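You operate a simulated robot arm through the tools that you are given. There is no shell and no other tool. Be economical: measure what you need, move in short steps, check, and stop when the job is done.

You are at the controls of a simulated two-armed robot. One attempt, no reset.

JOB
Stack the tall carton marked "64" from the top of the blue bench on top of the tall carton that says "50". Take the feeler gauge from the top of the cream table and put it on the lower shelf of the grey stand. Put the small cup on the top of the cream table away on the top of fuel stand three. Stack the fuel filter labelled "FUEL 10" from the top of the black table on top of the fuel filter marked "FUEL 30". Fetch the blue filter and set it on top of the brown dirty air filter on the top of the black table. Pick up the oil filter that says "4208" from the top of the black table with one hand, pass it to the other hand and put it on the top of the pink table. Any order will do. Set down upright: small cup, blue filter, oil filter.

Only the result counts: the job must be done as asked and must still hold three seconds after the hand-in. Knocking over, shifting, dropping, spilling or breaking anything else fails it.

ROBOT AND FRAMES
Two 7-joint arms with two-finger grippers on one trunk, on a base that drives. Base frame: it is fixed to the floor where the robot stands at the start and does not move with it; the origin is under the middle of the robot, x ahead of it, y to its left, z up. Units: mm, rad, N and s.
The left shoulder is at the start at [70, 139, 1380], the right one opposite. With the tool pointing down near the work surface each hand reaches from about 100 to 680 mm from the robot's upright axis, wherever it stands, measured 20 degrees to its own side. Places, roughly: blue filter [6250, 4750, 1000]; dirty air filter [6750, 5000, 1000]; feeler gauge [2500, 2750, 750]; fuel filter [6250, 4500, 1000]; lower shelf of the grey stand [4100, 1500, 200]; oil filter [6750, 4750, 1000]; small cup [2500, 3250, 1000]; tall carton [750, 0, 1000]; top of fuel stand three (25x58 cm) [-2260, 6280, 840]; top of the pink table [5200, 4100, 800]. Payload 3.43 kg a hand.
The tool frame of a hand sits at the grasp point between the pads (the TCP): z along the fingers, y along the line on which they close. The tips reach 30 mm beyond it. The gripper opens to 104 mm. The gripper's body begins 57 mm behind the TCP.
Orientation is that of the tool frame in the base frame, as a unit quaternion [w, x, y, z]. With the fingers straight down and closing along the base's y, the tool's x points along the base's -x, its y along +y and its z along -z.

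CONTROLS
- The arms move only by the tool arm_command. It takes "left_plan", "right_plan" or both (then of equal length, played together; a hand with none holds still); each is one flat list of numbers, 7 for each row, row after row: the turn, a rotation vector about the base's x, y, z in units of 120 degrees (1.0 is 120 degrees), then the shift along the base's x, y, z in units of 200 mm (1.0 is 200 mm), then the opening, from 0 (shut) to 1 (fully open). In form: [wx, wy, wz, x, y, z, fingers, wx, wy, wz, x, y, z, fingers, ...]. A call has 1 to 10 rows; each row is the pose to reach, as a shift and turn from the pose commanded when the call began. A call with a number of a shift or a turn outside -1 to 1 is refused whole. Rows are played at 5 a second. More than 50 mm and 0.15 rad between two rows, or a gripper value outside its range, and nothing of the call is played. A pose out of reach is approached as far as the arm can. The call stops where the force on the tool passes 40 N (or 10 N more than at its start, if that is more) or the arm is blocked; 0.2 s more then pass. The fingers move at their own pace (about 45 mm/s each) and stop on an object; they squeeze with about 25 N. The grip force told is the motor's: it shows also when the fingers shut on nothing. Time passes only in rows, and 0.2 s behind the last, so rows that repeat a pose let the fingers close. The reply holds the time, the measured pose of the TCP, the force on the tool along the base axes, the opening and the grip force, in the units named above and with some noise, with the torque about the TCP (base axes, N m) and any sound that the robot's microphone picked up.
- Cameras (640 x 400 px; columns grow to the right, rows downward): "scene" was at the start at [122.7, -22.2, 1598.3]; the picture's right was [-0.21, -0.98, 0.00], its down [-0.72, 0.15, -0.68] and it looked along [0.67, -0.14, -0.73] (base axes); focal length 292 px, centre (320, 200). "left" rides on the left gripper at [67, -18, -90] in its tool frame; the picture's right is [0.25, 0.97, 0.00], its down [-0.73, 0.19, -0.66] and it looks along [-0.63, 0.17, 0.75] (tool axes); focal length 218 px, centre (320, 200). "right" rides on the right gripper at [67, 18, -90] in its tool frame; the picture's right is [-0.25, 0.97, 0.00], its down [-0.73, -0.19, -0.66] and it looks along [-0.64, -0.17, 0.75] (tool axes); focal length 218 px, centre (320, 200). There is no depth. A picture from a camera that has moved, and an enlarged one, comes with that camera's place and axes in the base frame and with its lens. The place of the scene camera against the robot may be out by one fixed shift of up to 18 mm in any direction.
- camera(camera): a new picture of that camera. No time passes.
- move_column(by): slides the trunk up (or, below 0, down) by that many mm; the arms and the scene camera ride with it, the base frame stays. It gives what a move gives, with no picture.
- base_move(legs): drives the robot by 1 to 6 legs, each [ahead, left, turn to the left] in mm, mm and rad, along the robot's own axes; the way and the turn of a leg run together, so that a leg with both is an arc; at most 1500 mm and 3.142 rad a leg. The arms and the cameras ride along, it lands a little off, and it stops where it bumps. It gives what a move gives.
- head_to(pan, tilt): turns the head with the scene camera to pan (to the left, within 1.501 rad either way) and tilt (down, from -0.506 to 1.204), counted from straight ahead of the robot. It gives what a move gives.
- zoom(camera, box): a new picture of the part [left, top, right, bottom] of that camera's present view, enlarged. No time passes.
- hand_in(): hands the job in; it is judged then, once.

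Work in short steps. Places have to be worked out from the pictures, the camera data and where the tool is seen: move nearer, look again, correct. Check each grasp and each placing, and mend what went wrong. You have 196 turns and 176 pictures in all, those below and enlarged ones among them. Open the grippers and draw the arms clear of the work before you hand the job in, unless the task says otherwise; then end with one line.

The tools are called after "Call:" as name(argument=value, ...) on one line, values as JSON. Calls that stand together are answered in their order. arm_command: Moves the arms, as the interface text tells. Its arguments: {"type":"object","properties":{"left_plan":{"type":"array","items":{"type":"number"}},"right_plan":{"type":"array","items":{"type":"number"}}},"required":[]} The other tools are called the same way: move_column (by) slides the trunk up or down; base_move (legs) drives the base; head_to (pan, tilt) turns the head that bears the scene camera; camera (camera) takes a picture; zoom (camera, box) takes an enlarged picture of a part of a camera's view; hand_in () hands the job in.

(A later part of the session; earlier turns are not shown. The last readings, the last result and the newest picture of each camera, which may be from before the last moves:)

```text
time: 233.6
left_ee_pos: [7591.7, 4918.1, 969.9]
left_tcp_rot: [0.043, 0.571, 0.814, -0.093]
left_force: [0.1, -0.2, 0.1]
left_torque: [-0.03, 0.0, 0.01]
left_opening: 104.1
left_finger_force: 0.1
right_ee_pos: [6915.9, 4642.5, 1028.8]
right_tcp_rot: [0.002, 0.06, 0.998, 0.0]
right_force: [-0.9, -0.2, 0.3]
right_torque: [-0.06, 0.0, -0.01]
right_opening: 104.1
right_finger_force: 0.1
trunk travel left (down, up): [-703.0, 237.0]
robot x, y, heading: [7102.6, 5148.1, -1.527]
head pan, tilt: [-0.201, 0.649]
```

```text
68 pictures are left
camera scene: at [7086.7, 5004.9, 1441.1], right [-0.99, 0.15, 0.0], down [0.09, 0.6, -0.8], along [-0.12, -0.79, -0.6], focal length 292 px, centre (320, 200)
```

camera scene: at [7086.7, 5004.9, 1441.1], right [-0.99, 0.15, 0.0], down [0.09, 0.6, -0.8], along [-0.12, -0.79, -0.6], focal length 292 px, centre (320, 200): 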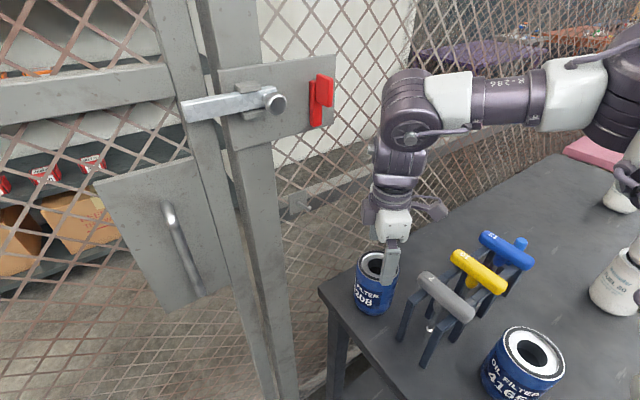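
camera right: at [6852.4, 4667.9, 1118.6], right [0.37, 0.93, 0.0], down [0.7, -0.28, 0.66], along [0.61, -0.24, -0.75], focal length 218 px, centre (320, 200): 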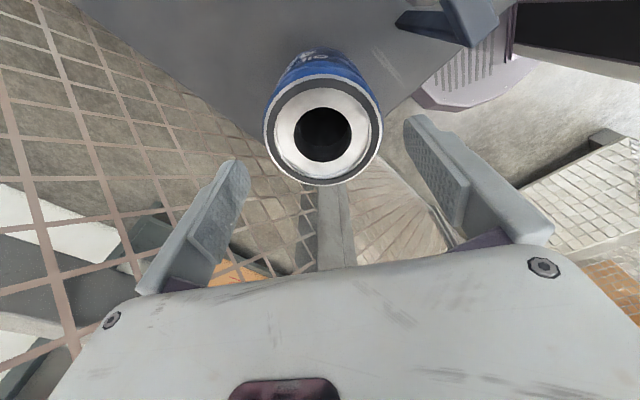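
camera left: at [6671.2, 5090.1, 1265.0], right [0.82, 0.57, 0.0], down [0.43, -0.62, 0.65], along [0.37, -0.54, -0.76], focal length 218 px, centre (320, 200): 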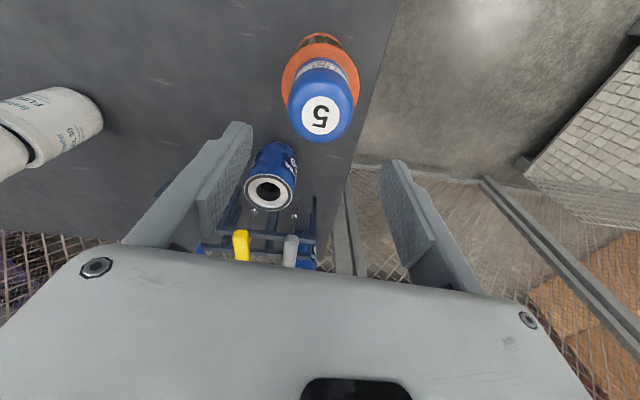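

Level and centred over 4208. I'll lower another 96 mm and close the gripper.

Call:
move_column(by=-96)

Call:
arm_command(right_plan=[0, 0, 0, 0.005, 0, 0, 1, 0, 0, 0, 0.005, 0, 0, 0, 0, 0, 0, 0.005, 0, 0, 0, 0, 0, 0, 0.005, 0, 0, 0, 0, 0, 0, 0.005, 0, 0, 0])

Call:
camera(camera="right")

```text
time: 234.9
left_ee_pos: [7591.2, 4919.2, 873.4]
left_tcp_rot: [0.043, 0.57, 0.815, -0.095]
left_force: [1.0, 0.0, 0.1]
left_torque: [-0.02, 0.0, 0.0]
left_opening: 103.9
left_finger_force: 0.1
right_ee_pos: [6915.8, 4642.6, 933.8]
right_tcp_rot: [0.002, 0.061, 0.998, 0.0]
right_force: [0.6, 0.0, 0.2]
right_torque: [-0.02, 0.0, 0.02]
right_opening: 104.1
right_finger_force: 0.0
trunk travel left (down, up): [-607.0, 333.0]
robot x, y, heading: [7106.4, 5142.4, -1.525]
head pan, tilt: [-0.201, 0.649]
```

```text
time: 236.1
left_ee_pos: [7592.1, 4917.9, 873.6]
left_tcp_rot: [0.043, 0.571, 0.815, -0.094]
left_force: [0.3, 0.1, 0.1]
left_torque: [0.0, -0.02, 0.0]
left_opening: 103.9
left_finger_force: 0.0
right_ee_pos: [6916.9, 4642.7, 932.2]
right_tcp_rot: [0.002, 0.061, 0.998, 0.0]
right_force: [0.3, 1.3, -0.8]
right_torque: [-0.01, -0.01, -0.03]
right_opening: 84.2
right_finger_force: 25.3
trunk travel left (down, up): [-607.0, 333.0]
robot x, y, heading: [7106.0, 5148.2, -1.52]
head pan, tilt: [-0.201, 0.649]
```

```text
67 pictures are left
camera right: at [6852.7, 4668.2, 1022.4], right [0.37, 0.93, 0.0], down [0.7, -0.28, 0.66], along [0.61, -0.24, -0.75], focal length 218 px, centre (320, 200)
```

right: 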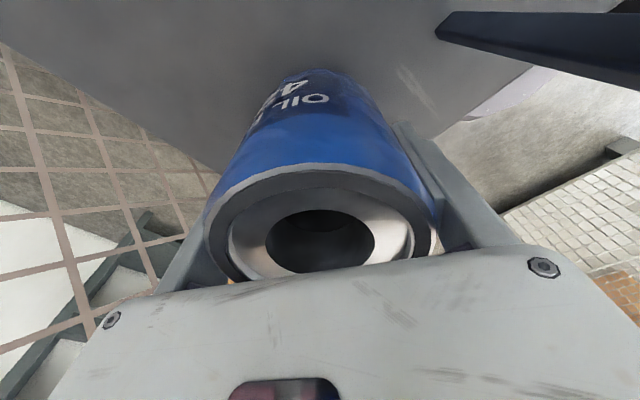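

4208 is gripped (84.2 mm). I'll raise the trunk 300 mm, then back away from the table corner and turn.

Call:
move_column(by=150)

Call:
move_column(by=150)

Call:
base_move(legs=[[-415, 0, 0], [-415, 0, 0], [0, 0, 0.383]])

Call:
camera(camera="scene")

```text
time: 237.9
left_ee_pos: [7592.3, 4918.1, 1023.7]
left_tcp_rot: [0.043, 0.571, 0.814, -0.094]
left_force: [1.0, -0.7, 0.6]
left_torque: [0.0, 0.0, 0.04]
left_opening: 104.2
left_finger_force: 0.0
right_ee_pos: [6916.6, 4642.8, 1082.7]
right_tcp_rot: [0.002, 0.062, 0.998, 0.0]
right_force: [-0.1, 0.0, -5.1]
right_torque: [0.05, -0.02, -0.04]
right_opening: 83.8
right_finger_force: 24.4
trunk travel left (down, up): [-757.0, 183.0]
robot x, y, heading: [7104.4, 5145.8, -1.523]
head pan, tilt: [-0.201, 0.649]
```

```text
time: 239.6
left_ee_pos: [7591.9, 4917.8, 1173.4]
left_tcp_rot: [0.043, 0.571, 0.814, -0.094]
left_force: [-0.3, -0.5, -0.4]
left_torque: [-0.03, -0.03, 0.04]
left_opening: 104.3
left_finger_force: 0.1
right_ee_pos: [6917.2, 4642.5, 1232.6]
right_tcp_rot: [0.002, 0.061, 0.998, 0.0]
right_force: [-0.3, -0.3, -4.4]
right_torque: [0.01, 0.02, 0.01]
right_opening: 83.9
right_finger_force: 25.0
trunk travel left (down, up): [-907.0, 33.0]
robot x, y, heading: [7102.0, 5146.3, -1.526]
head pan, tilt: [-0.201, 0.649]
```

```text
time: 245.5
left_ee_pos: [7603.6, 5947.4, 1174.2]
left_tcp_rot: [0.06, 0.407, 0.908, -0.084]
left_force: [-1.2, 0.0, 0.0]
left_torque: [0.03, 0.01, -0.01]
left_opening: 103.7
left_finger_force: 0.1
right_ee_pos: [7078.5, 5442.0, 1231.3]
right_tcp_rot: [0.002, -0.128, 0.992, 0.001]
right_force: [0.1, 0.5, -4.1]
right_torque: [0.02, 0.01, 0.01]
right_opening: 84.1
right_finger_force: 25.0
trunk travel left (down, up): [-907.0, 33.0]
robot x, y, heading: [7062.8, 5979.3, -1.144]
head pan, tilt: [-0.201, 0.649]
```

```text
66 pictures are left
camera scene: at [7100.1, 5841.9, 1644.9], right [-0.97, -0.22, 0.0], down [-0.13, 0.59, -0.8], along [0.18, -0.78, -0.61], focal length 292 px, centre (320, 200)
```

scene: 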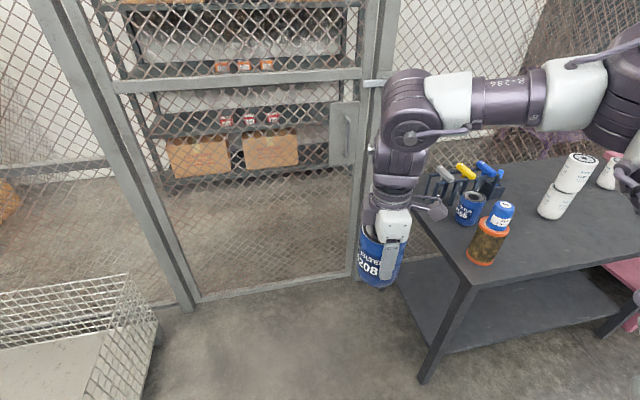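

All stacks stand and the filter is secure. Now the handover: I'll bring the left hand in while turning its fingers to point horizontally to the robot's right, in two half-rotations.

Call:
arm_command(left_plan=[-0.046, 0.007, -0.043, -0.08, -0.09, 0, 1, -0.092, 0.014, -0.086, -0.16, -0.185, 0, 1, -0.138, 0.021, -0.129, -0.245, -0.28, 0, 1, -0.184, 0.028, -0.172, -0.33, -0.37, 0, 1, -0.23, 0.035, -0.216, -0.41, -0.465, 0, 1, -0.276, 0.042, -0.259, -0.49, -0.555, 0, 1, -0.322, 0.049, -0.302, -0.57, -0.65, 0, 1, -0.368, 0.0555, -0.345, -0.65, -0.74, 0, 1])

```text
time: 247.3
left_ee_pos: [7473.7, 5799.9, 1173.8]
left_tcp_rot: [0.123, 0.637, 0.614, -0.45]
left_force: [-0.1, -0.7, 0.4]
left_torque: [0.02, -0.01, -0.04]
left_opening: 104.0
left_finger_force: 0.1
right_ee_pos: [7080.4, 5440.7, 1232.9]
right_tcp_rot: [0.001, -0.129, 0.992, 0.001]
right_force: [-0.5, -0.7, -4.7]
right_torque: [0.02, 0.02, 0.0]
right_opening: 84.2
right_finger_force: 24.9
trunk travel left (down, up): [-907.0, 33.0]
robot x, y, heading: [7066.8, 5979.7, -1.145]
head pan, tilt: [-0.201, 0.649]
```

Reached exactly. Continuing with the second half-rotation.

Call:
arm_command(left_plan=[-0.046, 0.007, -0.043, -0.08, -0.09, 0, 1, -0.092, 0.014, -0.086, -0.16, -0.185, 0, 1, -0.138, 0.021, -0.129, -0.245, -0.28, 0, 1, -0.184, 0.028, -0.172, -0.33, -0.37, 0, 1, -0.23, 0.035, -0.216, -0.41, -0.465, 0, 1, -0.276, 0.042, -0.259, -0.49, -0.555, 0, 1, -0.322, 0.049, -0.302, -0.57, -0.65, 0, 1, -0.368, 0.0555, -0.345, -0.65, -0.74, 0, 1])

Call:
camera(camera="scene")

```text
time: 249.1
left_ee_pos: [7345.1, 5650.3, 1172.2]
left_tcp_rot: [0.15, 0.691, 0.152, -0.69]
left_force: [0.5, -1.1, 0.6]
left_torque: [0.01, 0.03, -0.02]
left_opening: 104.0
left_finger_force: 0.0
right_ee_pos: [7078.6, 5440.8, 1232.3]
right_tcp_rot: [0.001, -0.128, 0.992, 0.001]
right_force: [-0.3, 0.0, -4.3]
right_torque: [0.0, -0.03, -0.02]
right_opening: 84.2
right_finger_force: 24.8
trunk travel left (down, up): [-907.0, 33.0]
robot x, y, heading: [7068.7, 5981.6, -1.146]
head pan, tilt: [-0.201, 0.649]
```

```text
65 pictures are left
camera scene: at [7101.0, 5840.5, 1644.8], right [-0.97, -0.22, 0.0], down [-0.14, 0.59, -0.8], along [0.18, -0.78, -0.61], focal length 292 px, centre (320, 200)
```

scene: 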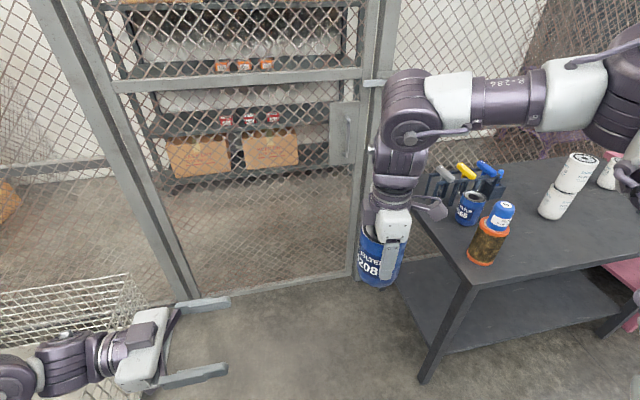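

The left hand is correctly oriented. I'll align it with the filter, stopping about 150 mm short, and check.

Call:
arm_command(left_plan=[0, 0, 0, 0.03, -0.1, 0, 1, 0, 0, 0, 0.03, -0.25, 0, 1, 0, 0, 0, -0.12, -0.41, 0, 1, 0, 0, 0, -0.3, -0.55, 0, 1, 0, 0, 0, -0.48, -0.65, 0, 1, 0, 0, 0, -0.655, -0.735, 0, 1, 0, 0, 0, -0.655, -0.735, 0, 1])

Call:
camera(camera="left")

Call:
camera(camera="scene")

```text
time: 250.7
left_ee_pos: [7213.4, 5505.0, 1172.6]
left_tcp_rot: [0.151, 0.691, 0.152, -0.69]
left_force: [0.0, -1.3, -0.5]
left_torque: [-0.01, 0.02, -0.02]
left_opening: 104.3
left_finger_force: 0.1
right_ee_pos: [7080.7, 5442.7, 1233.5]
right_tcp_rot: [0.002, -0.128, 0.992, 0.0]
right_force: [1.5, -0.3, -4.0]
right_torque: [0.0, 0.01, 0.0]
right_opening: 83.9
right_finger_force: 25.0
trunk travel left (down, up): [-907.0, 33.0]
robot x, y, heading: [7066.7, 5978.5, -1.143]
head pan, tilt: [-0.201, 0.649]
```

```text
64 pictures are left
camera left: at [7286.7, 5558.8, 1106.5], right [0.4, -0.88, -0.25], down [0.68, 0.1, 0.73], along [-0.62, -0.47, 0.63], focal length 218 px, centre (320, 200)
```

left: 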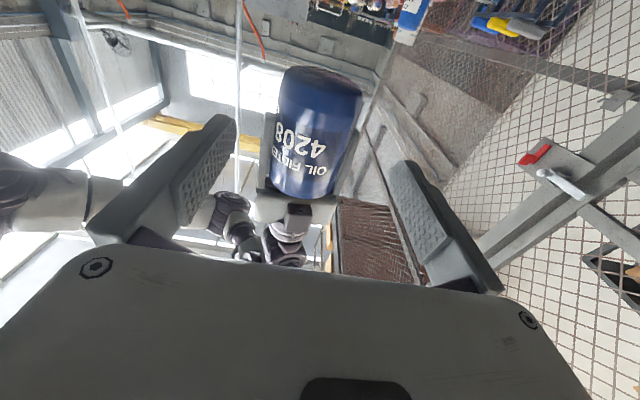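

```text
63 pictures are left
camera scene: at [7101.4, 5843.7, 1645.0], right [-0.97, -0.22, 0.0], down [-0.14, 0.59, -0.8], along [0.18, -0.78, -0.6], focal length 292 px, centre (320, 200)
```

scene: 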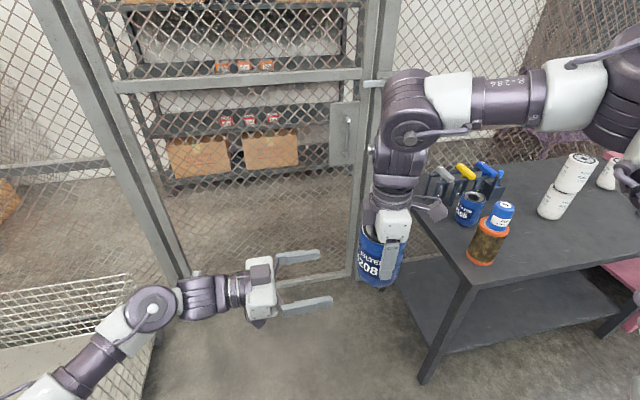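

Aligned within 2 mm. I'll advance 145 mm so the left fingers straddle the lower part of the filter, then close.

Call:
arm_command(left_plan=[0, 0, 0, -0.13, -0.06, 0, 1, 0, 0, 0, -0.27, -0.12, 0, 1, 0, 0, 0, -0.41, -0.185, 0, 1, 0, 0, 0, -0.54, -0.245, 0, 1, 0, 0, 0, -0.655, -0.3, 0, 1, 0, 0, 0, -0.655, -0.3, 0, 1])

Call:
camera(camera="scene")

Call:
camera(camera="left")

```text
time: 252.1
left_ee_pos: [7082.8, 5444.2, 1174.1]
left_tcp_rot: [0.15, 0.691, 0.151, -0.691]
left_force: [-0.4, -0.2, 0.6]
left_torque: [0.04, -0.02, 0.01]
left_opening: 103.8
left_finger_force: 0.1
right_ee_pos: [7079.7, 5441.9, 1232.4]
right_tcp_rot: [0.001, -0.128, 0.992, 0.0]
right_force: [0.8, -0.2, -4.5]
right_torque: [0.01, 0.01, -0.01]
right_opening: 84.3
right_finger_force: 25.2
trunk travel left (down, up): [-907.0, 33.0]
robot x, y, heading: [7067.2, 5979.9, -1.145]
head pan, tilt: [-0.201, 0.649]
```

```text
62 pictures are left
camera scene: at [7101.8, 5843.5, 1645.0], right [-0.97, -0.22, 0.0], down [-0.14, 0.59, -0.8], along [0.18, -0.78, -0.6], focal length 292 px, centre (320, 200)
```

scene: 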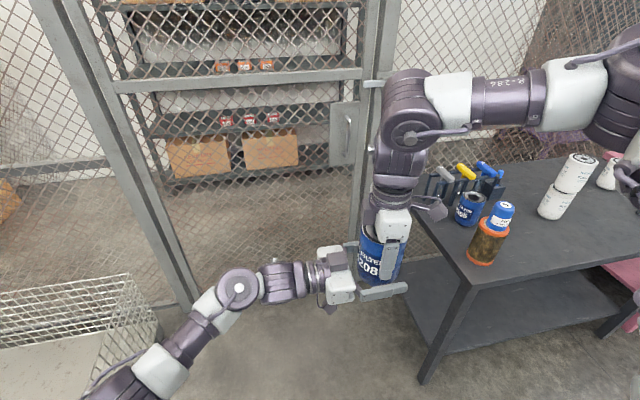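

```text
61 pictures are left
camera left: at [7156.4, 5498.4, 1107.5], right [0.4, -0.88, -0.25], down [0.68, 0.1, 0.73], along [-0.62, -0.47, 0.63], focal length 218 px, centre (320, 200)
```

left: 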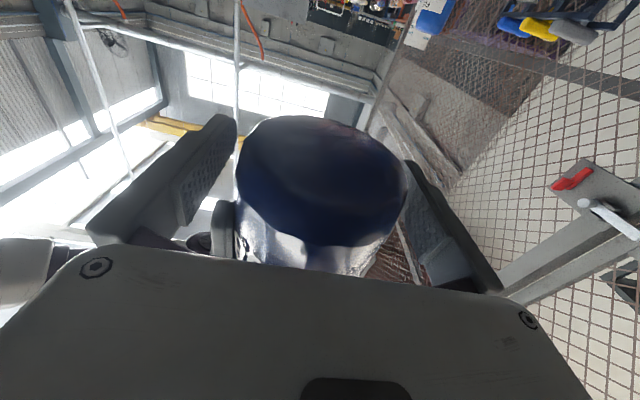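

The filter is between the left fingers. I'll close the left hand and confirm the grip before releasing the right.

Call:
arm_command(left_plan=[0, 0, 0, 0, 0, 0, 0, 0, 0, 0, 0, 0, 0, 0, 0, 0, 0, 0, 0, 0, 0, 0, 0, 0, 0, 0, 0, 0, 0, 0, 0, 0, 0, 0, 0])

```text
time: 253.3
left_ee_pos: [7082.6, 5445.4, 1173.7]
left_tcp_rot: [0.15, 0.691, 0.151, -0.691]
left_force: [-3.1, -8.9, 0.7]
left_torque: [0.11, -0.05, 0.1]
left_opening: 85.4
left_finger_force: 25.3
right_ee_pos: [7078.3, 5442.5, 1231.2]
right_tcp_rot: [0.002, -0.129, 0.992, 0.001]
right_force: [2.5, 8.3, -2.3]
right_torque: [0.32, -0.08, -0.07]
right_opening: 84.3
right_finger_force: 24.9
trunk travel left (down, up): [-907.0, 33.0]
robot x, y, heading: [7066.0, 5984.7, -1.144]
head pan, tilt: [-0.201, 0.649]
```

The left hand has it at 85 mm with 25 N. Now I'll open the right hand and raise it straight up.

Call:
arm_command(right_plan=[0, 0, 0, 0, 0, 0, 0.9, 0, 0, 0, 0, 0, 0, 1, 0, 0, 0, 0, 0, 0, 1, 0, 0, 0, 0, 0, 0, 1, 0, 0, 0, 0, 0, 0.1, 1, 0, 0, 0, 0, 0, 0.25, 1, 0, 0, 0, 0, 0, 0.4, 1, 0, 0, 0, 0, 0, 0.55, 1])

Call:
camera(camera="scene")

```text
time: 255.1
left_ee_pos: [7081.2, 5445.1, 1175.2]
left_tcp_rot: [0.15, 0.691, 0.151, -0.691]
left_force: [-0.6, -0.3, 0.0]
left_torque: [0.01, -0.03, 0.01]
left_opening: 85.1
left_finger_force: 24.7
right_ee_pos: [7069.1, 5448.8, 1338.7]
right_tcp_rot: [0.004, -0.129, 0.992, 0.0]
right_force: [-0.4, 0.3, -0.3]
right_torque: [-0.01, 0.0, -0.01]
right_opening: 104.1
right_finger_force: 0.1
right hand out of reach, approached as far as the arm can: row 8
trunk travel left (down, up): [-907.0, 33.0]
robot x, y, heading: [7066.4, 5978.9, -1.146]
head pan, tilt: [-0.201, 0.649]
```

```text
60 pictures are left
camera scene: at [7100.2, 5844.8, 1645.1], right [-0.97, -0.22, 0.0], down [-0.13, 0.59, -0.8], along [0.18, -0.78, -0.6], focal length 292 px, centre (320, 200)
```

scene: 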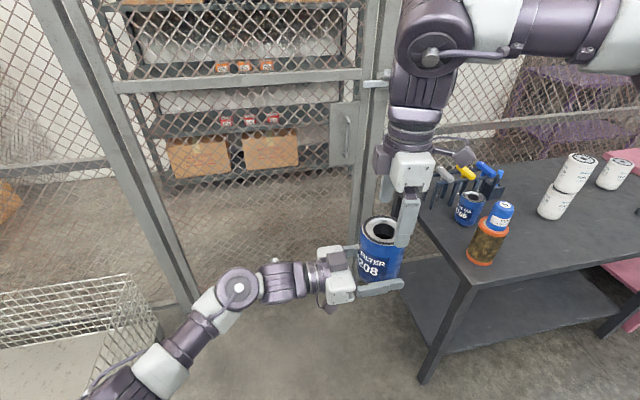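

The handover worked, but the left hand holds the filter too low for a flat set-down. I'll regrip: the right hand takes the top edge again, so the left can come back in higher and tilted.

Call:
arm_command(right_plan=[0, 0, 0, 0.04, -0.02, -0.05, 1, 0, 0, 0, 0.05, -0.03, -0.2, 1, 0, 0, 0, 0.05, -0.03, -0.35, 1, 0, 0, 0, 0.05, -0.03, -0.42, 1, 0, 0, 0, 0.05, -0.03, -0.42, 1])

Call:
camera(camera="right")

```text
time: 256.3
left_ee_pos: [7084.0, 5443.3, 1174.4]
left_tcp_rot: [0.15, 0.691, 0.152, -0.69]
left_force: [0.0, -0.5, -0.2]
left_torque: [0.0, 0.0, -0.03]
left_opening: 84.9
left_finger_force: 24.7
right_ee_pos: [7081.8, 5440.3, 1255.1]
right_tcp_rot: [0.002, -0.129, 0.992, 0.001]
right_force: [0.0, 0.2, 0.0]
right_torque: [0.05, -0.02, 0.0]
right_opening: 104.1
right_finger_force: 0.0
right hand out of reach, approached as far as the arm can: row 1
trunk travel left (down, up): [-907.0, 33.0]
robot x, y, heading: [7066.0, 5973.7, -1.143]
head pan, tilt: [-0.201, 0.649]
```

```text
59 pictures are left
camera right: at [7011.9, 5440.1, 1343.9], right [0.0, 1.0, 0.0], down [0.75, 0.0, 0.66], along [0.66, 0.0, -0.75], focal length 218 px, centre (320, 200)
```

right: 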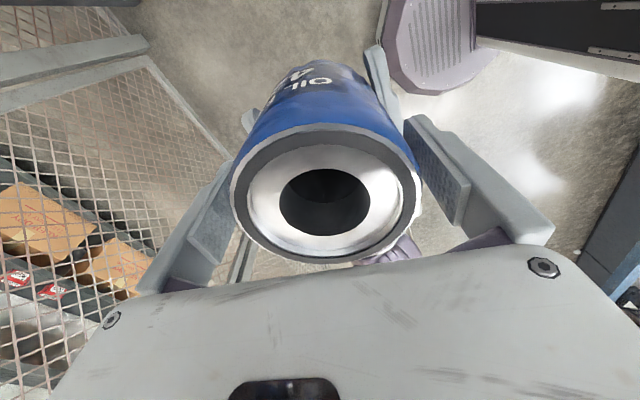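

The filter's top is between the right fingers. I'll close the right, then open the left.

Call:
arm_command(right_plan=[0, 0, 0, 0, 0, 0, 0, 0, 0, 0, 0, 0, 0, 0, 0, 0, 0, 0, 0, 0, 0, 0, 0, 0, 0, 0, 0, 0])

```text
time: 257.3
left_ee_pos: [7083.3, 5443.7, 1175.2]
left_tcp_rot: [0.151, 0.691, 0.152, -0.691]
left_force: [1.3, -18.2, 0.4]
left_torque: [0.99, 0.52, 0.02]
left_opening: 85.0
left_finger_force: 25.4
right_ee_pos: [7080.3, 5442.0, 1254.5]
right_tcp_rot: [0.001, -0.13, 0.992, 0.003]
right_force: [-2.1, 18.2, -0.2]
right_torque: [0.44, -0.43, 0.02]
right_opening: 84.0
right_finger_force: 24.9
trunk travel left (down, up): [-907.0, 33.0]
robot x, y, heading: [7065.5, 5980.6, -1.141]
head pan, tilt: [-0.201, 0.649]
```

The right has it again. I'll open the left and back it out.

Call:
arm_command(left_plan=[0, 0, 0, 0, 0, 0, 0.9, 0, 0, 0, 0, 0, 0, 1, 0, 0, 0, 0, 0, 0, 1, 0, 0, 0, 0.1, 0.05, 0, 1, 0, 0, 0, 0.25, 0.11, 0, 1, 0, 0, 0, 0.4, 0.18, 0, 1, 0, 0, 0, 0.55, 0.25, 0, 1, 0, 0, 0, 0.68, 0.31, 0, 1])

Call:
arm_command(left_plan=[0.026, -0.057, 0, 0, 0, 0.12, 1, 0.052, -0.114, 0, -0.03, -0.01, 0.24, 1, 0.078, -0.171, 0, -0.07, -0.03, 0.36, 1, 0.1035, -0.2275, 0, -0.105, -0.05, 0.475, 1, 0.1035, -0.2275, 0, -0.105, -0.05, 0.475, 1])

Call:
camera(camera="scene")

Call:
camera(camera="left")

```text
time: 259.1
left_ee_pos: [7218.5, 5506.3, 1172.1]
left_tcp_rot: [0.151, 0.691, 0.152, -0.691]
left_force: [0.6, 0.1, 0.1]
left_torque: [0.04, 0.01, 0.0]
left_opening: 103.8
left_finger_force: 0.2
right_ee_pos: [7082.6, 5441.3, 1254.5]
right_tcp_rot: [0.001, -0.129, 0.992, 0.001]
right_force: [0.4, 0.6, 0.0]
right_torque: [0.01, 0.02, 0.03]
right_opening: 84.3
right_finger_force: 24.7
trunk travel left (down, up): [-907.0, 33.0]
robot x, y, heading: [7067.5, 5979.6, -1.14]
head pan, tilt: [-0.201, 0.649]
```

```text
time: 260.3
left_ee_pos: [7197.4, 5497.6, 1267.9]
left_tcp_rot: [0.106, 0.847, 0.185, -0.487]
left_force: [-0.5, 0.6, 0.1]
left_torque: [0.0, 0.04, 0.0]
left_opening: 104.0
left_finger_force: 0.1
right_ee_pos: [7080.9, 5440.8, 1255.0]
right_tcp_rot: [0.003, -0.128, 0.992, 0.0]
right_force: [-0.2, -1.1, 0.3]
right_torque: [-0.01, 0.0, 0.01]
right_opening: 84.0
right_finger_force: 24.9
trunk travel left (down, up): [-907.0, 33.0]
robot x, y, heading: [7067.2, 5979.3, -1.143]
head pan, tilt: [-0.201, 0.649]
```

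```text
58 pictures are left
camera scene: at [7101.7, 5843.5, 1645.0], right [-0.97, -0.22, 0.0], down [-0.14, 0.59, -0.8], along [0.18, -0.78, -0.6], focal length 292 px, centre (320, 200)
```

scene: 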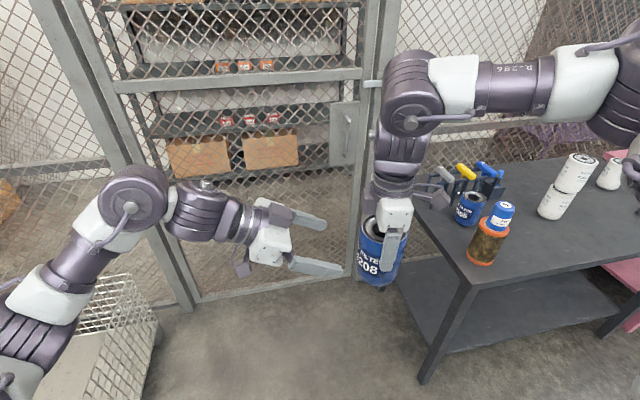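

```text
57 pictures are left
camera left: at [7291.5, 5559.7, 1255.2], right [0.52, -0.83, -0.22], down [0.26, -0.09, 0.96], along [-0.81, -0.56, 0.17], focal length 218 px, centre (320, 200)
```

left: 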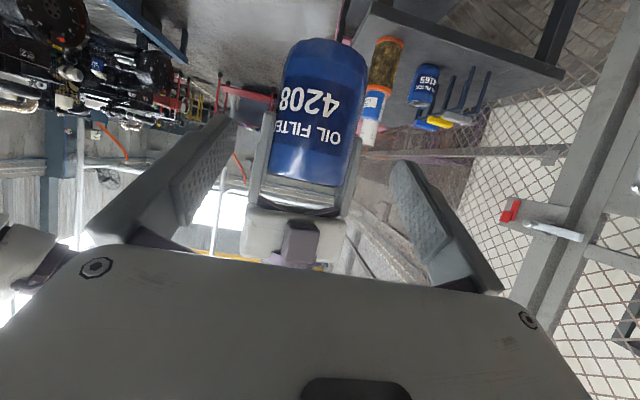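

Tilted 30° and lined up. I'll advance along the tool axis 150 mm so the left fingers straddle the filter's lower-middle.

Call:
arm_command(left_plan=[0, 0, 0, -0.117, -0.057, -0.075, 1, 0, 0, 0, -0.234, -0.113, -0.15, 1, 0, 0, 0, -0.351, -0.17, -0.225, 1, 0, 0, 0, -0.468, -0.226, -0.3, 1, 0, 0, 0, -0.585, -0.283, -0.375, 1, 0, 0, 0, -0.585, -0.283, -0.375, 1])

Call:
camera(camera="scene")

```text
time: 261.7
left_ee_pos: [7082.2, 5440.1, 1193.5]
left_tcp_rot: [0.107, 0.846, 0.185, -0.488]
left_force: [18.1, 10.1, 5.8]
left_torque: [-0.67, 1.13, -0.03]
left_opening: 104.2
left_finger_force: 0.1
right_ee_pos: [7079.5, 5440.1, 1254.4]
right_tcp_rot: [0.0, -0.127, 0.992, 0.001]
right_force: [-17.3, -11.4, -5.5]
right_torque: [0.06, -0.04, -0.05]
right_opening: 84.6
right_finger_force: 25.4
trunk travel left (down, up): [-907.0, 33.0]
robot x, y, heading: [7063.0, 5981.7, -1.149]
head pan, tilt: [-0.201, 0.649]
```

```text
56 pictures are left
camera scene: at [7101.7, 5843.5, 1645.0], right [-0.97, -0.22, 0.0], down [-0.14, 0.59, -0.8], along [0.18, -0.78, -0.6], focal length 292 px, centre (320, 200)
```

scene: 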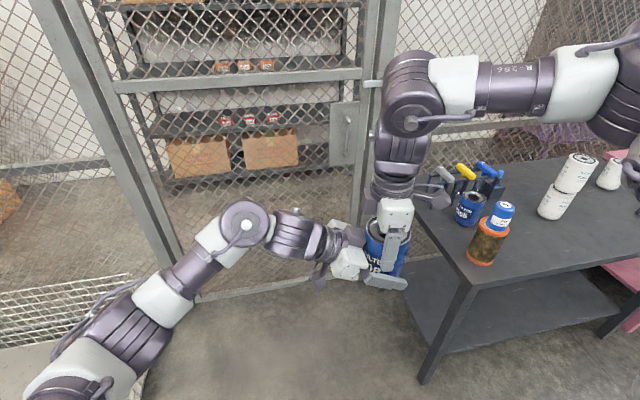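

The palm touches the filter's upper side at 30° tilt. I'll back off 60 mm, reduce the tilt to 20°, and come in 8 mm short of the axis.

Call:
arm_command(left_plan=[0, 0, 0, 0.12, 0.055, 0.075, 1, 0, 0, 0, 0.235, 0.1075, 0.15, 1, -0.017, 0.038, 0, 0.238, 0.112, 0.128, 1, -0.0345, 0.0758, 0, 0.24, 0.115, 0.107, 1, -0.0345, 0.0758, 0, 0.17, 0.083, 0.078, 1, -0.0345, 0.0758, 0, 0.09, 0.047, 0.047, 1, -0.0345, 0.0758, 0, 0.024, 0.0175, 0.021, 1, -0.0345, 0.0758, 0, 0.024, 0.0175, 0.021, 1])

Call:
camera(camera="left")

```text
time: 263.5
left_ee_pos: [7086.3, 5444.7, 1198.0]
left_tcp_rot: [0.123, 0.8, 0.175, -0.56]
left_force: [0.6, -0.2, -0.1]
left_torque: [0.01, 0.01, 0.0]
left_opening: 104.1
left_finger_force: 0.0
right_ee_pos: [7082.0, 5441.9, 1254.9]
right_tcp_rot: [0.002, -0.127, 0.992, 0.0]
right_force: [-0.6, -0.1, 0.5]
right_torque: [0.0, -0.01, -0.02]
right_opening: 84.2
right_finger_force: 25.0
trunk travel left (down, up): [-907.0, 33.0]
robot x, y, heading: [7070.9, 5983.4, -1.146]
head pan, tilt: [-0.201, 0.649]
```

```text
55 pictures are left
camera left: at [7175.6, 5505.4, 1165.5], right [0.48, -0.84, -0.24], down [0.41, -0.02, 0.91], along [-0.77, -0.54, 0.34], focal length 218 px, centre (320, 200)
```

left: 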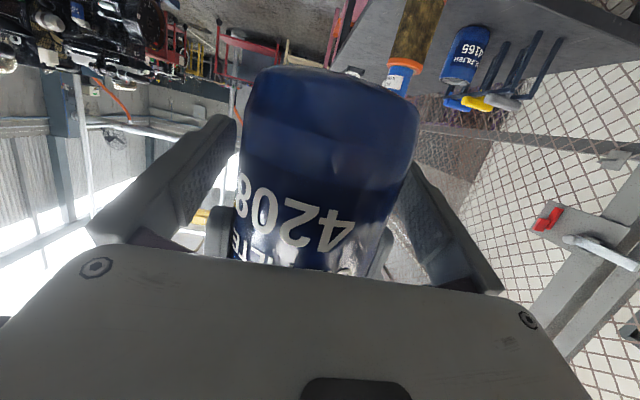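

No contact forces and the filter is between the fingers. I'll close the left, then release the right and raise it.

Call:
arm_command(left_plan=[0, 0, 0, 0, 0, 0, 0, 0, 0, 0, 0, 0, 0, 0, 0, 0, 0, 0, 0, 0, 0, 0, 0, 0, 0, 0, 0, 0, 0, 0, 0, 0, 0, 0, 0])

Call:
arm_command(right_plan=[0, 0, 0, 0, 0, 0, 0.9, 0, 0, 0, 0, 0, 0, 1, 0, 0, 0, 0, 0, 0, 1, 0, 0, 0, 0, 0, 0, 1, 0, 0, 0, 0, 0, 0.1, 1, 0, 0, 0, 0, 0, 0.25, 1, 0, 0, 0, 0, 0, 0.38, 1, 0, 0, 0, -0.15, -0.06, 0.38, 1, 0, 0, 0, -0.35, -0.14, 0.35, 1, 0, 0, 0, -0.55, -0.22, 0.3, 1])

Call:
camera(camera="scene")

```text
time: 264.7
left_ee_pos: [7086.1, 5444.6, 1197.2]
left_tcp_rot: [0.122, 0.8, 0.175, -0.561]
left_force: [-2.1, -2.8, 0.4]
left_torque: [-0.41, -0.25, 0.12]
left_opening: 85.2
left_finger_force: 25.0
right_ee_pos: [7080.0, 5440.7, 1254.1]
right_tcp_rot: [0.002, -0.128, 0.992, 0.001]
right_force: [1.9, 2.9, -0.2]
right_torque: [0.55, 0.1, -0.1]
right_opening: 84.3
right_finger_force: 25.2
trunk travel left (down, up): [-907.0, 33.0]
robot x, y, heading: [7065.9, 5982.5, -1.145]
head pan, tilt: [-0.201, 0.649]
```

```text
time: 266.9
left_ee_pos: [7084.3, 5443.9, 1198.3]
left_tcp_rot: [0.122, 0.801, 0.175, -0.559]
left_force: [-0.6, -0.4, 0.7]
left_torque: [-0.01, -0.03, -0.02]
left_opening: 85.1
left_finger_force: 24.7
right_ee_pos: [6969.0, 5395.2, 1312.4]
right_tcp_rot: [0.003, -0.128, 0.992, 0.002]
right_force: [0.3, -0.2, 1.0]
right_torque: [0.0, -0.01, 0.01]
right_opening: 103.9
right_finger_force: 0.1
right hand out of reach, approached as far as the arm can: row 7
trunk travel left (down, up): [-907.0, 33.0]
robot x, y, heading: [7067.6, 5980.9, -1.144]
head pan, tilt: [-0.201, 0.649]
```

```text
54 pictures are left
camera scene: at [7098.4, 5842.5, 1645.0], right [-0.97, -0.22, 0.0], down [-0.13, 0.59, -0.8], along [0.18, -0.78, -0.61], focal length 292 px, centre (320, 200)
```

scene: 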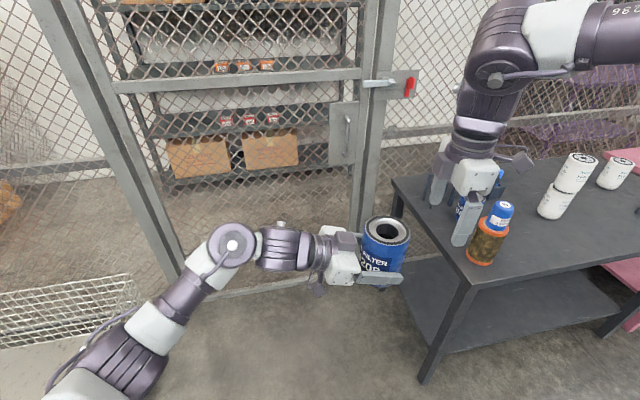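

The left hand now holds the filter alone. I'll turn and drive west along the corridor to the pink table's north side, keeping the hands north of the tables.

Call:
base_move(legs=[[0, 0, 0.975], [-987, -691, 0], [-987, -691, 0]])

Call:
head_to(pan=-0.7, tilt=0.7)

Call:
camera(camera="scene")

```text
time: 281.3
left_ee_pos: [5342.9, 4636.1, 1198.1]
left_tcp_rot: [0.376, 0.617, 0.54, -0.432]
left_force: [0.3, -0.2, 0.3]
left_torque: [0.04, -0.01, -0.03]
left_opening: 85.1
left_finger_force: 25.1
right_ee_pos: [5321.6, 4512.7, 1312.2]
right_tcp_rot: [0.001, -0.591, 0.807, 0.002]
right_force: [0.3, 0.1, 0.2]
right_torque: [-0.02, -0.02, 0.01]
right_opening: 104.0
right_finger_force: 0.1
trunk travel left (down, up): [-907.0, 33.0]
robot x, y, heading: [4879.6, 4908.4, -0.139]
head pan, tilt: [-0.201, 0.649]
```

```text
time: 282.3
left_ee_pos: [5342.1, 4635.6, 1197.8]
left_tcp_rot: [0.377, 0.616, 0.541, -0.431]
left_force: [-0.6, -0.5, 0.5]
left_torque: [0.05, -0.04, 0.0]
left_opening: 85.1
left_finger_force: 25.0
right_ee_pos: [5322.1, 4513.3, 1312.1]
right_tcp_rot: [0.001, -0.59, 0.807, 0.001]
right_force: [0.0, 0.1, -0.2]
right_torque: [-0.02, -0.04, 0.0]
right_opening: 104.1
right_finger_force: 0.2
trunk travel left (down, up): [-907.0, 33.0]
robot x, y, heading: [4878.7, 4905.2, -0.135]
head pan, tilt: [-0.7, 0.7]
```

```text
53 pictures are left
camera scene: at [4980.6, 4829.5, 1640.7], right [-0.74, -0.67, 0.0], down [-0.43, 0.48, -0.76], along [0.51, -0.57, -0.64], focal length 292 px, centre (320, 200)
```

scene: 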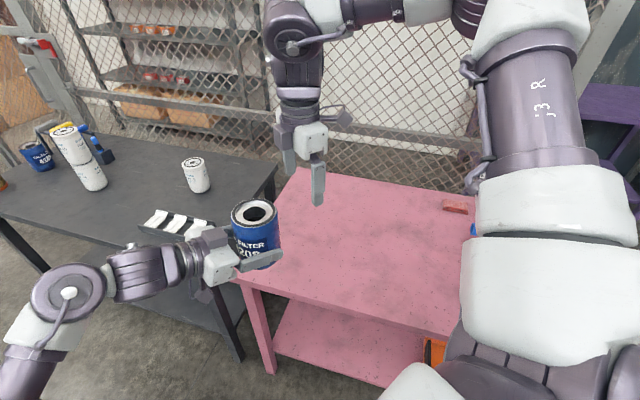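

Clear view. The pink table's north edge runs (4987,4307)–(5566,4562). I'll move the base so the filter is about 78 mm inside that edge.

Call:
base_move(legs=[[35, -247, 0]])

Call:
move_column(by=-250)

Call:
camera(camera="scene")

Call:
camera(camera="left")

```text
time: 284.1
left_ee_pos: [5342.9, 4390.4, 1197.2]
left_tcp_rot: [0.378, 0.616, 0.54, -0.432]
left_force: [0.0, 0.4, 0.2]
left_torque: [0.07, -0.06, -0.02]
left_opening: 85.0
left_finger_force: 25.1
right_ee_pos: [5323.3, 4268.3, 1312.7]
right_tcp_rot: [0.0, -0.592, 0.806, 0.0]
right_force: [-0.4, 0.3, -0.5]
right_torque: [-0.04, 0.01, -0.02]
right_opening: 104.0
right_finger_force: 0.1
trunk travel left (down, up): [-907.0, 33.0]
robot x, y, heading: [4879.6, 4657.6, -0.134]
head pan, tilt: [-0.7, 0.7]
```

```text
time: 286.7
left_ee_pos: [5342.5, 4387.9, 946.8]
left_tcp_rot: [0.378, 0.615, 0.541, -0.431]
left_force: [-0.7, 1.0, -0.7]
left_torque: [0.0, -0.02, -0.02]
left_opening: 85.1
left_finger_force: 24.8
right_ee_pos: [5322.6, 4264.4, 1062.2]
right_tcp_rot: [0.001, -0.592, 0.806, 0.002]
right_force: [-0.1, 0.2, 0.8]
right_torque: [0.0, -0.01, 0.0]
right_opening: 104.3
right_finger_force: 0.1
trunk travel left (down, up): [-657.0, 283.0]
robot x, y, heading: [4879.2, 4654.5, -0.135]
head pan, tilt: [-0.7, 0.7]
```

```text
52 pictures are left
camera scene: at [4980.9, 4580.1, 1390.7], right [-0.74, -0.67, 0.0], down [-0.43, 0.48, -0.76], along [0.51, -0.57, -0.64], focal length 292 px, centre (320, 200)
```

scene: 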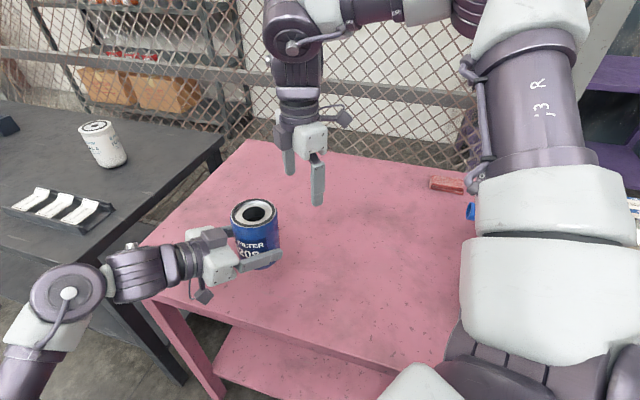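

```text
51 pictures are left
camera left: at [5339.1, 4496.9, 915.5], right [0.97, -0.04, -0.24], down [0.24, 0.34, 0.91], along [0.04, -0.94, 0.34], focal length 218 px, centre (320, 200)
```

left: 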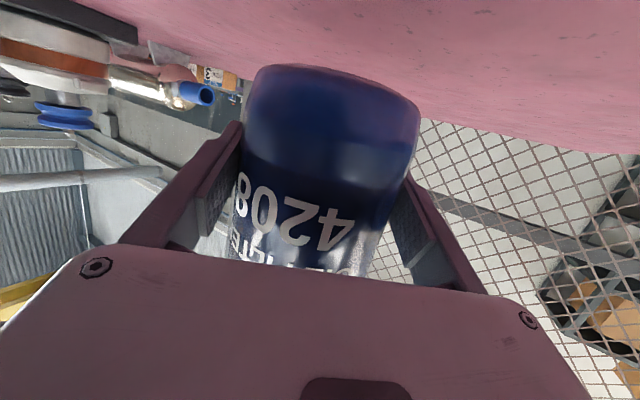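

Camera and hand sit outside the edge and the filter is over the table. I'll lower 85 mm more by column, then feel for the surface with small arm steps.

Call:
move_column(by=-80)

Call:
zoom(camera="scene", box=[150, 180, 330, 330])

```text
time: 287.4
left_ee_pos: [5343.1, 4388.9, 903.8]
left_tcp_rot: [0.379, 0.615, 0.54, -0.432]
left_force: [-3.8, 7.2, 4.7]
left_torque: [1.52, 0.3, 0.58]
left_opening: 84.9
left_finger_force: 24.8
right_ee_pos: [5322.5, 4266.2, 1014.3]
right_tcp_rot: [0.002, -0.592, 0.806, 0.001]
right_force: [0.0, 0.6, -0.8]
right_torque: [0.0, 0.0, 0.03]
right_opening: 104.0
right_finger_force: 0.0
trunk travel left (down, up): [-609.0, 331.0]
robot x, y, heading: [4880.0, 4653.7, -0.135]
head pan, tilt: [-0.7, 0.7]
stopped: the force on the tool passed its limit at 53 N (the readings are from after the stop); the commanded pose is now the measured one
```

```text
2.67 times, centred on (240, 255) of scene
camera zoom: at [4979.7, 4581.4, 1342.3], right [-0.74, -0.67, 0.0], down [-0.43, 0.48, -0.77], along [0.51, -0.57, -0.64], focal length 780 px, centre (533, 53)
```

zoom: 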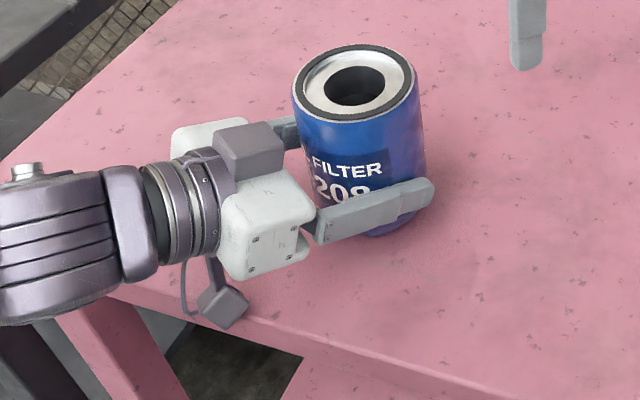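

The column stopped on a contact at TCP z 904, so I need to see what is touching before going on.

Call:
camera(camera="left")

Call:
camera(camera="right")

```text
49 pictures are left
camera left: at [5338.7, 4498.0, 871.8], right [0.97, -0.04, -0.24], down [0.24, 0.34, 0.91], along [0.04, -0.94, 0.34], focal length 218 px, centre (320, 200)
```

left: 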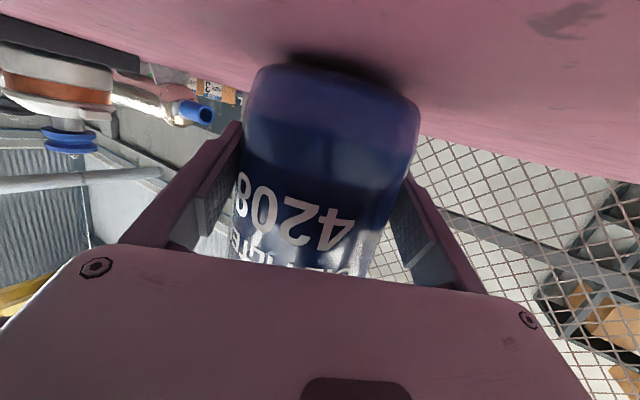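

```text
48 pictures are left
camera right: at [5286.2, 4206.6, 1104.1], right [-0.85, 0.53, 0.0], down [0.4, 0.64, 0.66], along [0.35, 0.56, -0.75], focal length 218 px, centre (320, 200)
```

right: 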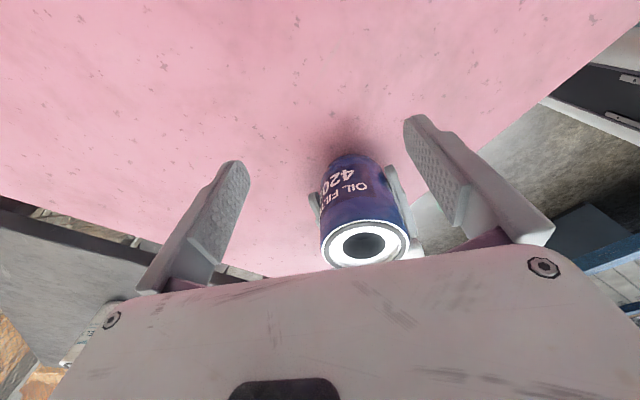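

The contact shadow shows the filter's base is standing on the pink table (top about z 855). I'll open the left hand and back out along its own axis.

Call:
arm_command(left_plan=[0, 0, 0, 0, 0, 0, 0.88, 0, 0, 0, 0, 0, 0, 0.95, 0, 0, 0, 0, 0, 0, 1, 0, 0, 0, 0, 0, 0, 1, 0, 0, 0, 0.013, 0.093, 0.034, 1, 0, 0, 0, 0.035, 0.25, 0.092, 1, 0, 0, 0, 0.057, 0.42, 0.154, 1, 0, 0, 0, 0.08, 0.6, 0.22, 1])

Call:
camera(camera="scene")

```text
time: 289.2
left_ee_pos: [5359.9, 4509.7, 948.4]
left_tcp_rot: [0.38, 0.614, 0.539, -0.433]
left_force: [-0.4, -0.5, -0.9]
left_torque: [-0.02, 0.0, -0.01]
left_opening: 104.2
left_finger_force: 0.1
right_ee_pos: [5322.5, 4265.6, 1014.7]
right_tcp_rot: [0.001, -0.592, 0.806, 0.0]
right_force: [0.5, -0.6, 0.1]
right_torque: [-0.07, 0.02, 0.0]
right_opening: 103.9
right_finger_force: 0.1
trunk travel left (down, up): [-609.0, 331.0]
robot x, y, heading: [4880.7, 4655.0, -0.132]
head pan, tilt: [-0.7, 0.7]
```

```text
47 pictures are left
camera scene: at [4980.4, 4582.3, 1342.8], right [-0.74, -0.67, 0.0], down [-0.43, 0.48, -0.77], along [0.51, -0.57, -0.64], focal length 292 px, centre (320, 200)
```

scene: 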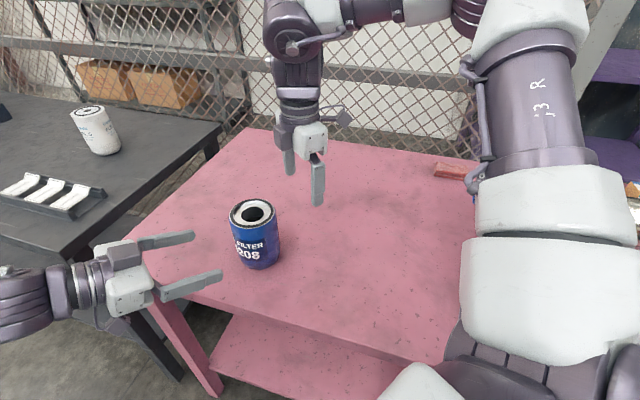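

4208 stands upright on the pink table. I'll raise the trunk, then drive around to the right side of the cream table for the cup.

Call:
move_column(by=300)

Call:
base_move(legs=[[0, 150, 0], [-574, -60, 0], [0, 0, -2.57], [1180, 330, 0]])

Call:
arm_command(left_plan=[-0.058, -0.028, 0, 0, 0, 0, 1])

```text
time: 292.2
left_ee_pos: [5359.8, 4508.5, 1246.9]
left_tcp_rot: [0.38, 0.614, 0.539, -0.433]
left_force: [-0.5, 0.6, 0.9]
left_torque: [0.02, 0.0, -0.01]
left_opening: 103.9
left_finger_force: 0.1
right_ee_pos: [5324.2, 4264.5, 1314.4]
right_tcp_rot: [0.002, -0.592, 0.806, 0.002]
right_force: [-1.7, 0.1, 0.7]
right_torque: [0.02, -0.02, 0.03]
right_opening: 103.9
right_finger_force: 0.0
trunk travel left (down, up): [-909.0, 31.0]
robot x, y, heading: [4877.3, 4658.0, -0.135]
head pan, tilt: [-0.7, 0.7]
```

```text
time: 308.5
left_ee_pos: [2882.1, 3892.3, 1248.9]
left_tcp_rot: [-0.31, 0.689, -0.441, -0.485]
left_force: [-0.8, 0.4, -0.5]
left_torque: [-0.02, 0.0, 0.0]
left_opening: 104.2
left_finger_force: 0.1
right_ee_pos: [2784.8, 4117.6, 1314.3]
right_tcp_rot: [0.001, 0.61, 0.792, -0.002]
right_force: [0.2, 1.0, 0.4]
right_torque: [-0.03, -0.01, -0.02]
right_opening: 104.0
right_finger_force: 0.1
trunk travel left (down, up): [-909.0, 31.0]
robot x, y, heading: [3369.7, 4020.4, -2.716]
head pan, tilt: [-0.7, 0.7]
```

```text
time: 308.9
left_ee_pos: [2881.9, 3890.8, 1246.3]
left_tcp_rot: [-0.282, 0.72, -0.461, -0.436]
left_force: [-0.5, 0.1, 0.0]
left_torque: [0.01, 0.04, -0.04]
left_opening: 104.1
left_finger_force: 0.1
right_ee_pos: [2783.7, 4117.9, 1313.7]
right_tcp_rot: [0.002, 0.61, 0.793, 0.0]
right_force: [-0.6, 0.8, 1.3]
right_torque: [-0.01, 0.02, 0.03]
right_opening: 104.1
right_finger_force: 0.0
trunk travel left (down, up): [-909.0, 31.0]
robot x, y, heading: [3367.0, 4024.1, -2.719]
head pan, tilt: [-0.7, 0.7]
```

I'm at the cream table's far right side. I'll finish turning the left hand to point straight down.

Call:
arm_command(left_plan=[-0.0593, -0.0268, 0, 0, 0, 0, 1, -0.1186, -0.0536, 0, 0, 0, 0, 1, -0.178, -0.0805, 0, 0, 0, 0, 1, -0.237, -0.107, 0, 0, 0, 0, 1, -0.2966, -0.134, 0, 0, 0, 0, 1, -0.356, -0.161, 0, 0, 0, 0, 1, -0.415, -0.188, 0, 0, 0, 0, 1, -0.4745, -0.2146, 0, 0, 0, 0, 1])

Call:
head_to(pan=0.3, tilt=0.6)

Call:
camera(camera="scene")

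```text
time: 310.7
left_ee_pos: [2882.1, 3892.1, 1248.5]
left_tcp_rot: [0.003, 0.843, -0.539, -0.001]
left_force: [-0.8, 0.7, -0.7]
left_torque: [-0.01, -0.01, 0.03]
left_opening: 104.0
left_finger_force: 0.1
right_ee_pos: [2783.3, 4119.6, 1314.4]
right_tcp_rot: [0.003, 0.61, 0.792, -0.001]
right_force: [1.0, 0.3, -0.1]
right_torque: [0.0, 0.02, 0.01]
right_opening: 103.9
right_finger_force: 0.2
trunk travel left (down, up): [-909.0, 31.0]
robot x, y, heading: [3369.1, 4020.6, -2.713]
head pan, tilt: [-0.7, 0.7]
```

```text
time: 312.0
left_ee_pos: [2882.9, 3891.2, 1248.0]
left_tcp_rot: [0.001, 0.841, -0.541, -0.002]
left_force: [0.3, 0.7, -0.3]
left_torque: [-0.01, -0.01, -0.01]
left_opening: 103.9
left_finger_force: 0.0
right_ee_pos: [2783.6, 4117.3, 1313.7]
right_tcp_rot: [0.002, 0.61, 0.792, 0.0]
right_force: [0.4, -0.1, 0.9]
right_torque: [-0.01, -0.01, -0.02]
right_opening: 103.9
right_finger_force: 0.1
trunk travel left (down, up): [-909.0, 31.0]
robot x, y, heading: [3369.4, 4020.6, -2.714]
head pan, tilt: [0.3, 0.6]
```

```text
46 pictures are left
camera scene: at [3250.0, 3937.9, 1651.4], right [-0.66, 0.75, 0.0], down [0.42, 0.37, -0.83], along [-0.62, -0.55, -0.56], focal length 292 px, centre (320, 200)
```

scene: 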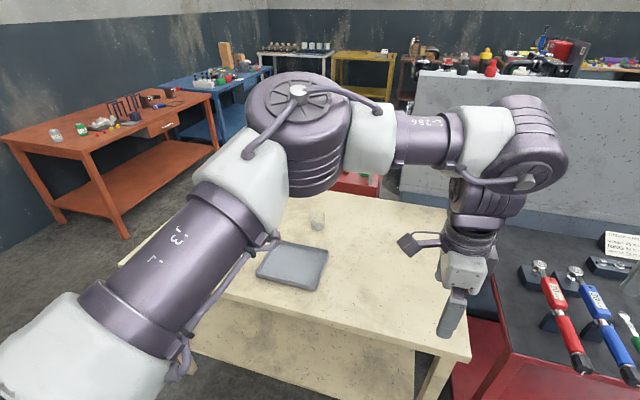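

The cup is at about (2537,3293), roughly 409 mm in from the right edge. I'll drive up to about 280 mm from that edge.

Call:
base_move(legs=[[200, 187, 0], [171, 0, 0]])

Call:
move_column(by=-200)

Call:
camera(camera="left")

```text
time: 315.0
left_ee_pos: [2629.1, 3561.0, 1250.1]
left_tcp_rot: [0.003, 0.844, -0.537, -0.002]
left_force: [0.6, 0.9, -0.2]
left_torque: [-0.01, 0.02, 0.0]
left_opening: 104.1
left_finger_force: 0.0
right_ee_pos: [2529.4, 3786.7, 1316.5]
right_tcp_rot: [0.001, 0.607, 0.795, -0.002]
right_force: [1.0, 0.0, 0.7]
right_torque: [-0.02, 0.06, 0.0]
right_opening: 104.0
right_finger_force: 0.2
trunk travel left (down, up): [-909.0, 31.0]
robot x, y, heading: [3108.9, 3697.9, -2.709]
head pan, tilt: [0.3, 0.6]
```

```text
time: 317.1
left_ee_pos: [2625.2, 3560.2, 1048.4]
left_tcp_rot: [0.001, 0.844, -0.536, -0.001]
left_force: [-0.1, 0.2, 0.1]
left_torque: [0.0, 0.03, 0.02]
left_opening: 104.0
left_finger_force: 0.1
right_ee_pos: [2525.5, 3785.9, 1113.8]
right_tcp_rot: [0.002, 0.607, 0.795, 0.0]
right_force: [-0.2, 0.7, 0.1]
right_torque: [-0.01, -0.02, -0.01]
right_opening: 104.2
right_finger_force: 0.0
trunk travel left (down, up): [-709.0, 231.0]
robot x, y, heading: [3107.9, 3695.5, -2.707]
head pan, tilt: [0.3, 0.6]
```

```text
45 pictures are left
camera left: at [2669.5, 3507.7, 1138.1], right [-0.77, -0.64, 0.0], down [-0.48, 0.58, 0.66], along [-0.42, 0.51, -0.75], focal length 218 px, centre (320, 200)
```

left: 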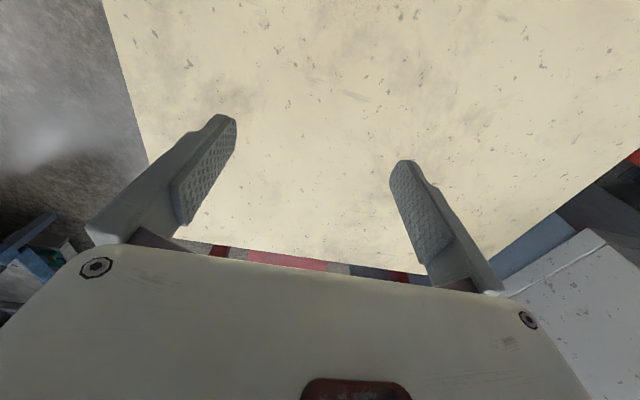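

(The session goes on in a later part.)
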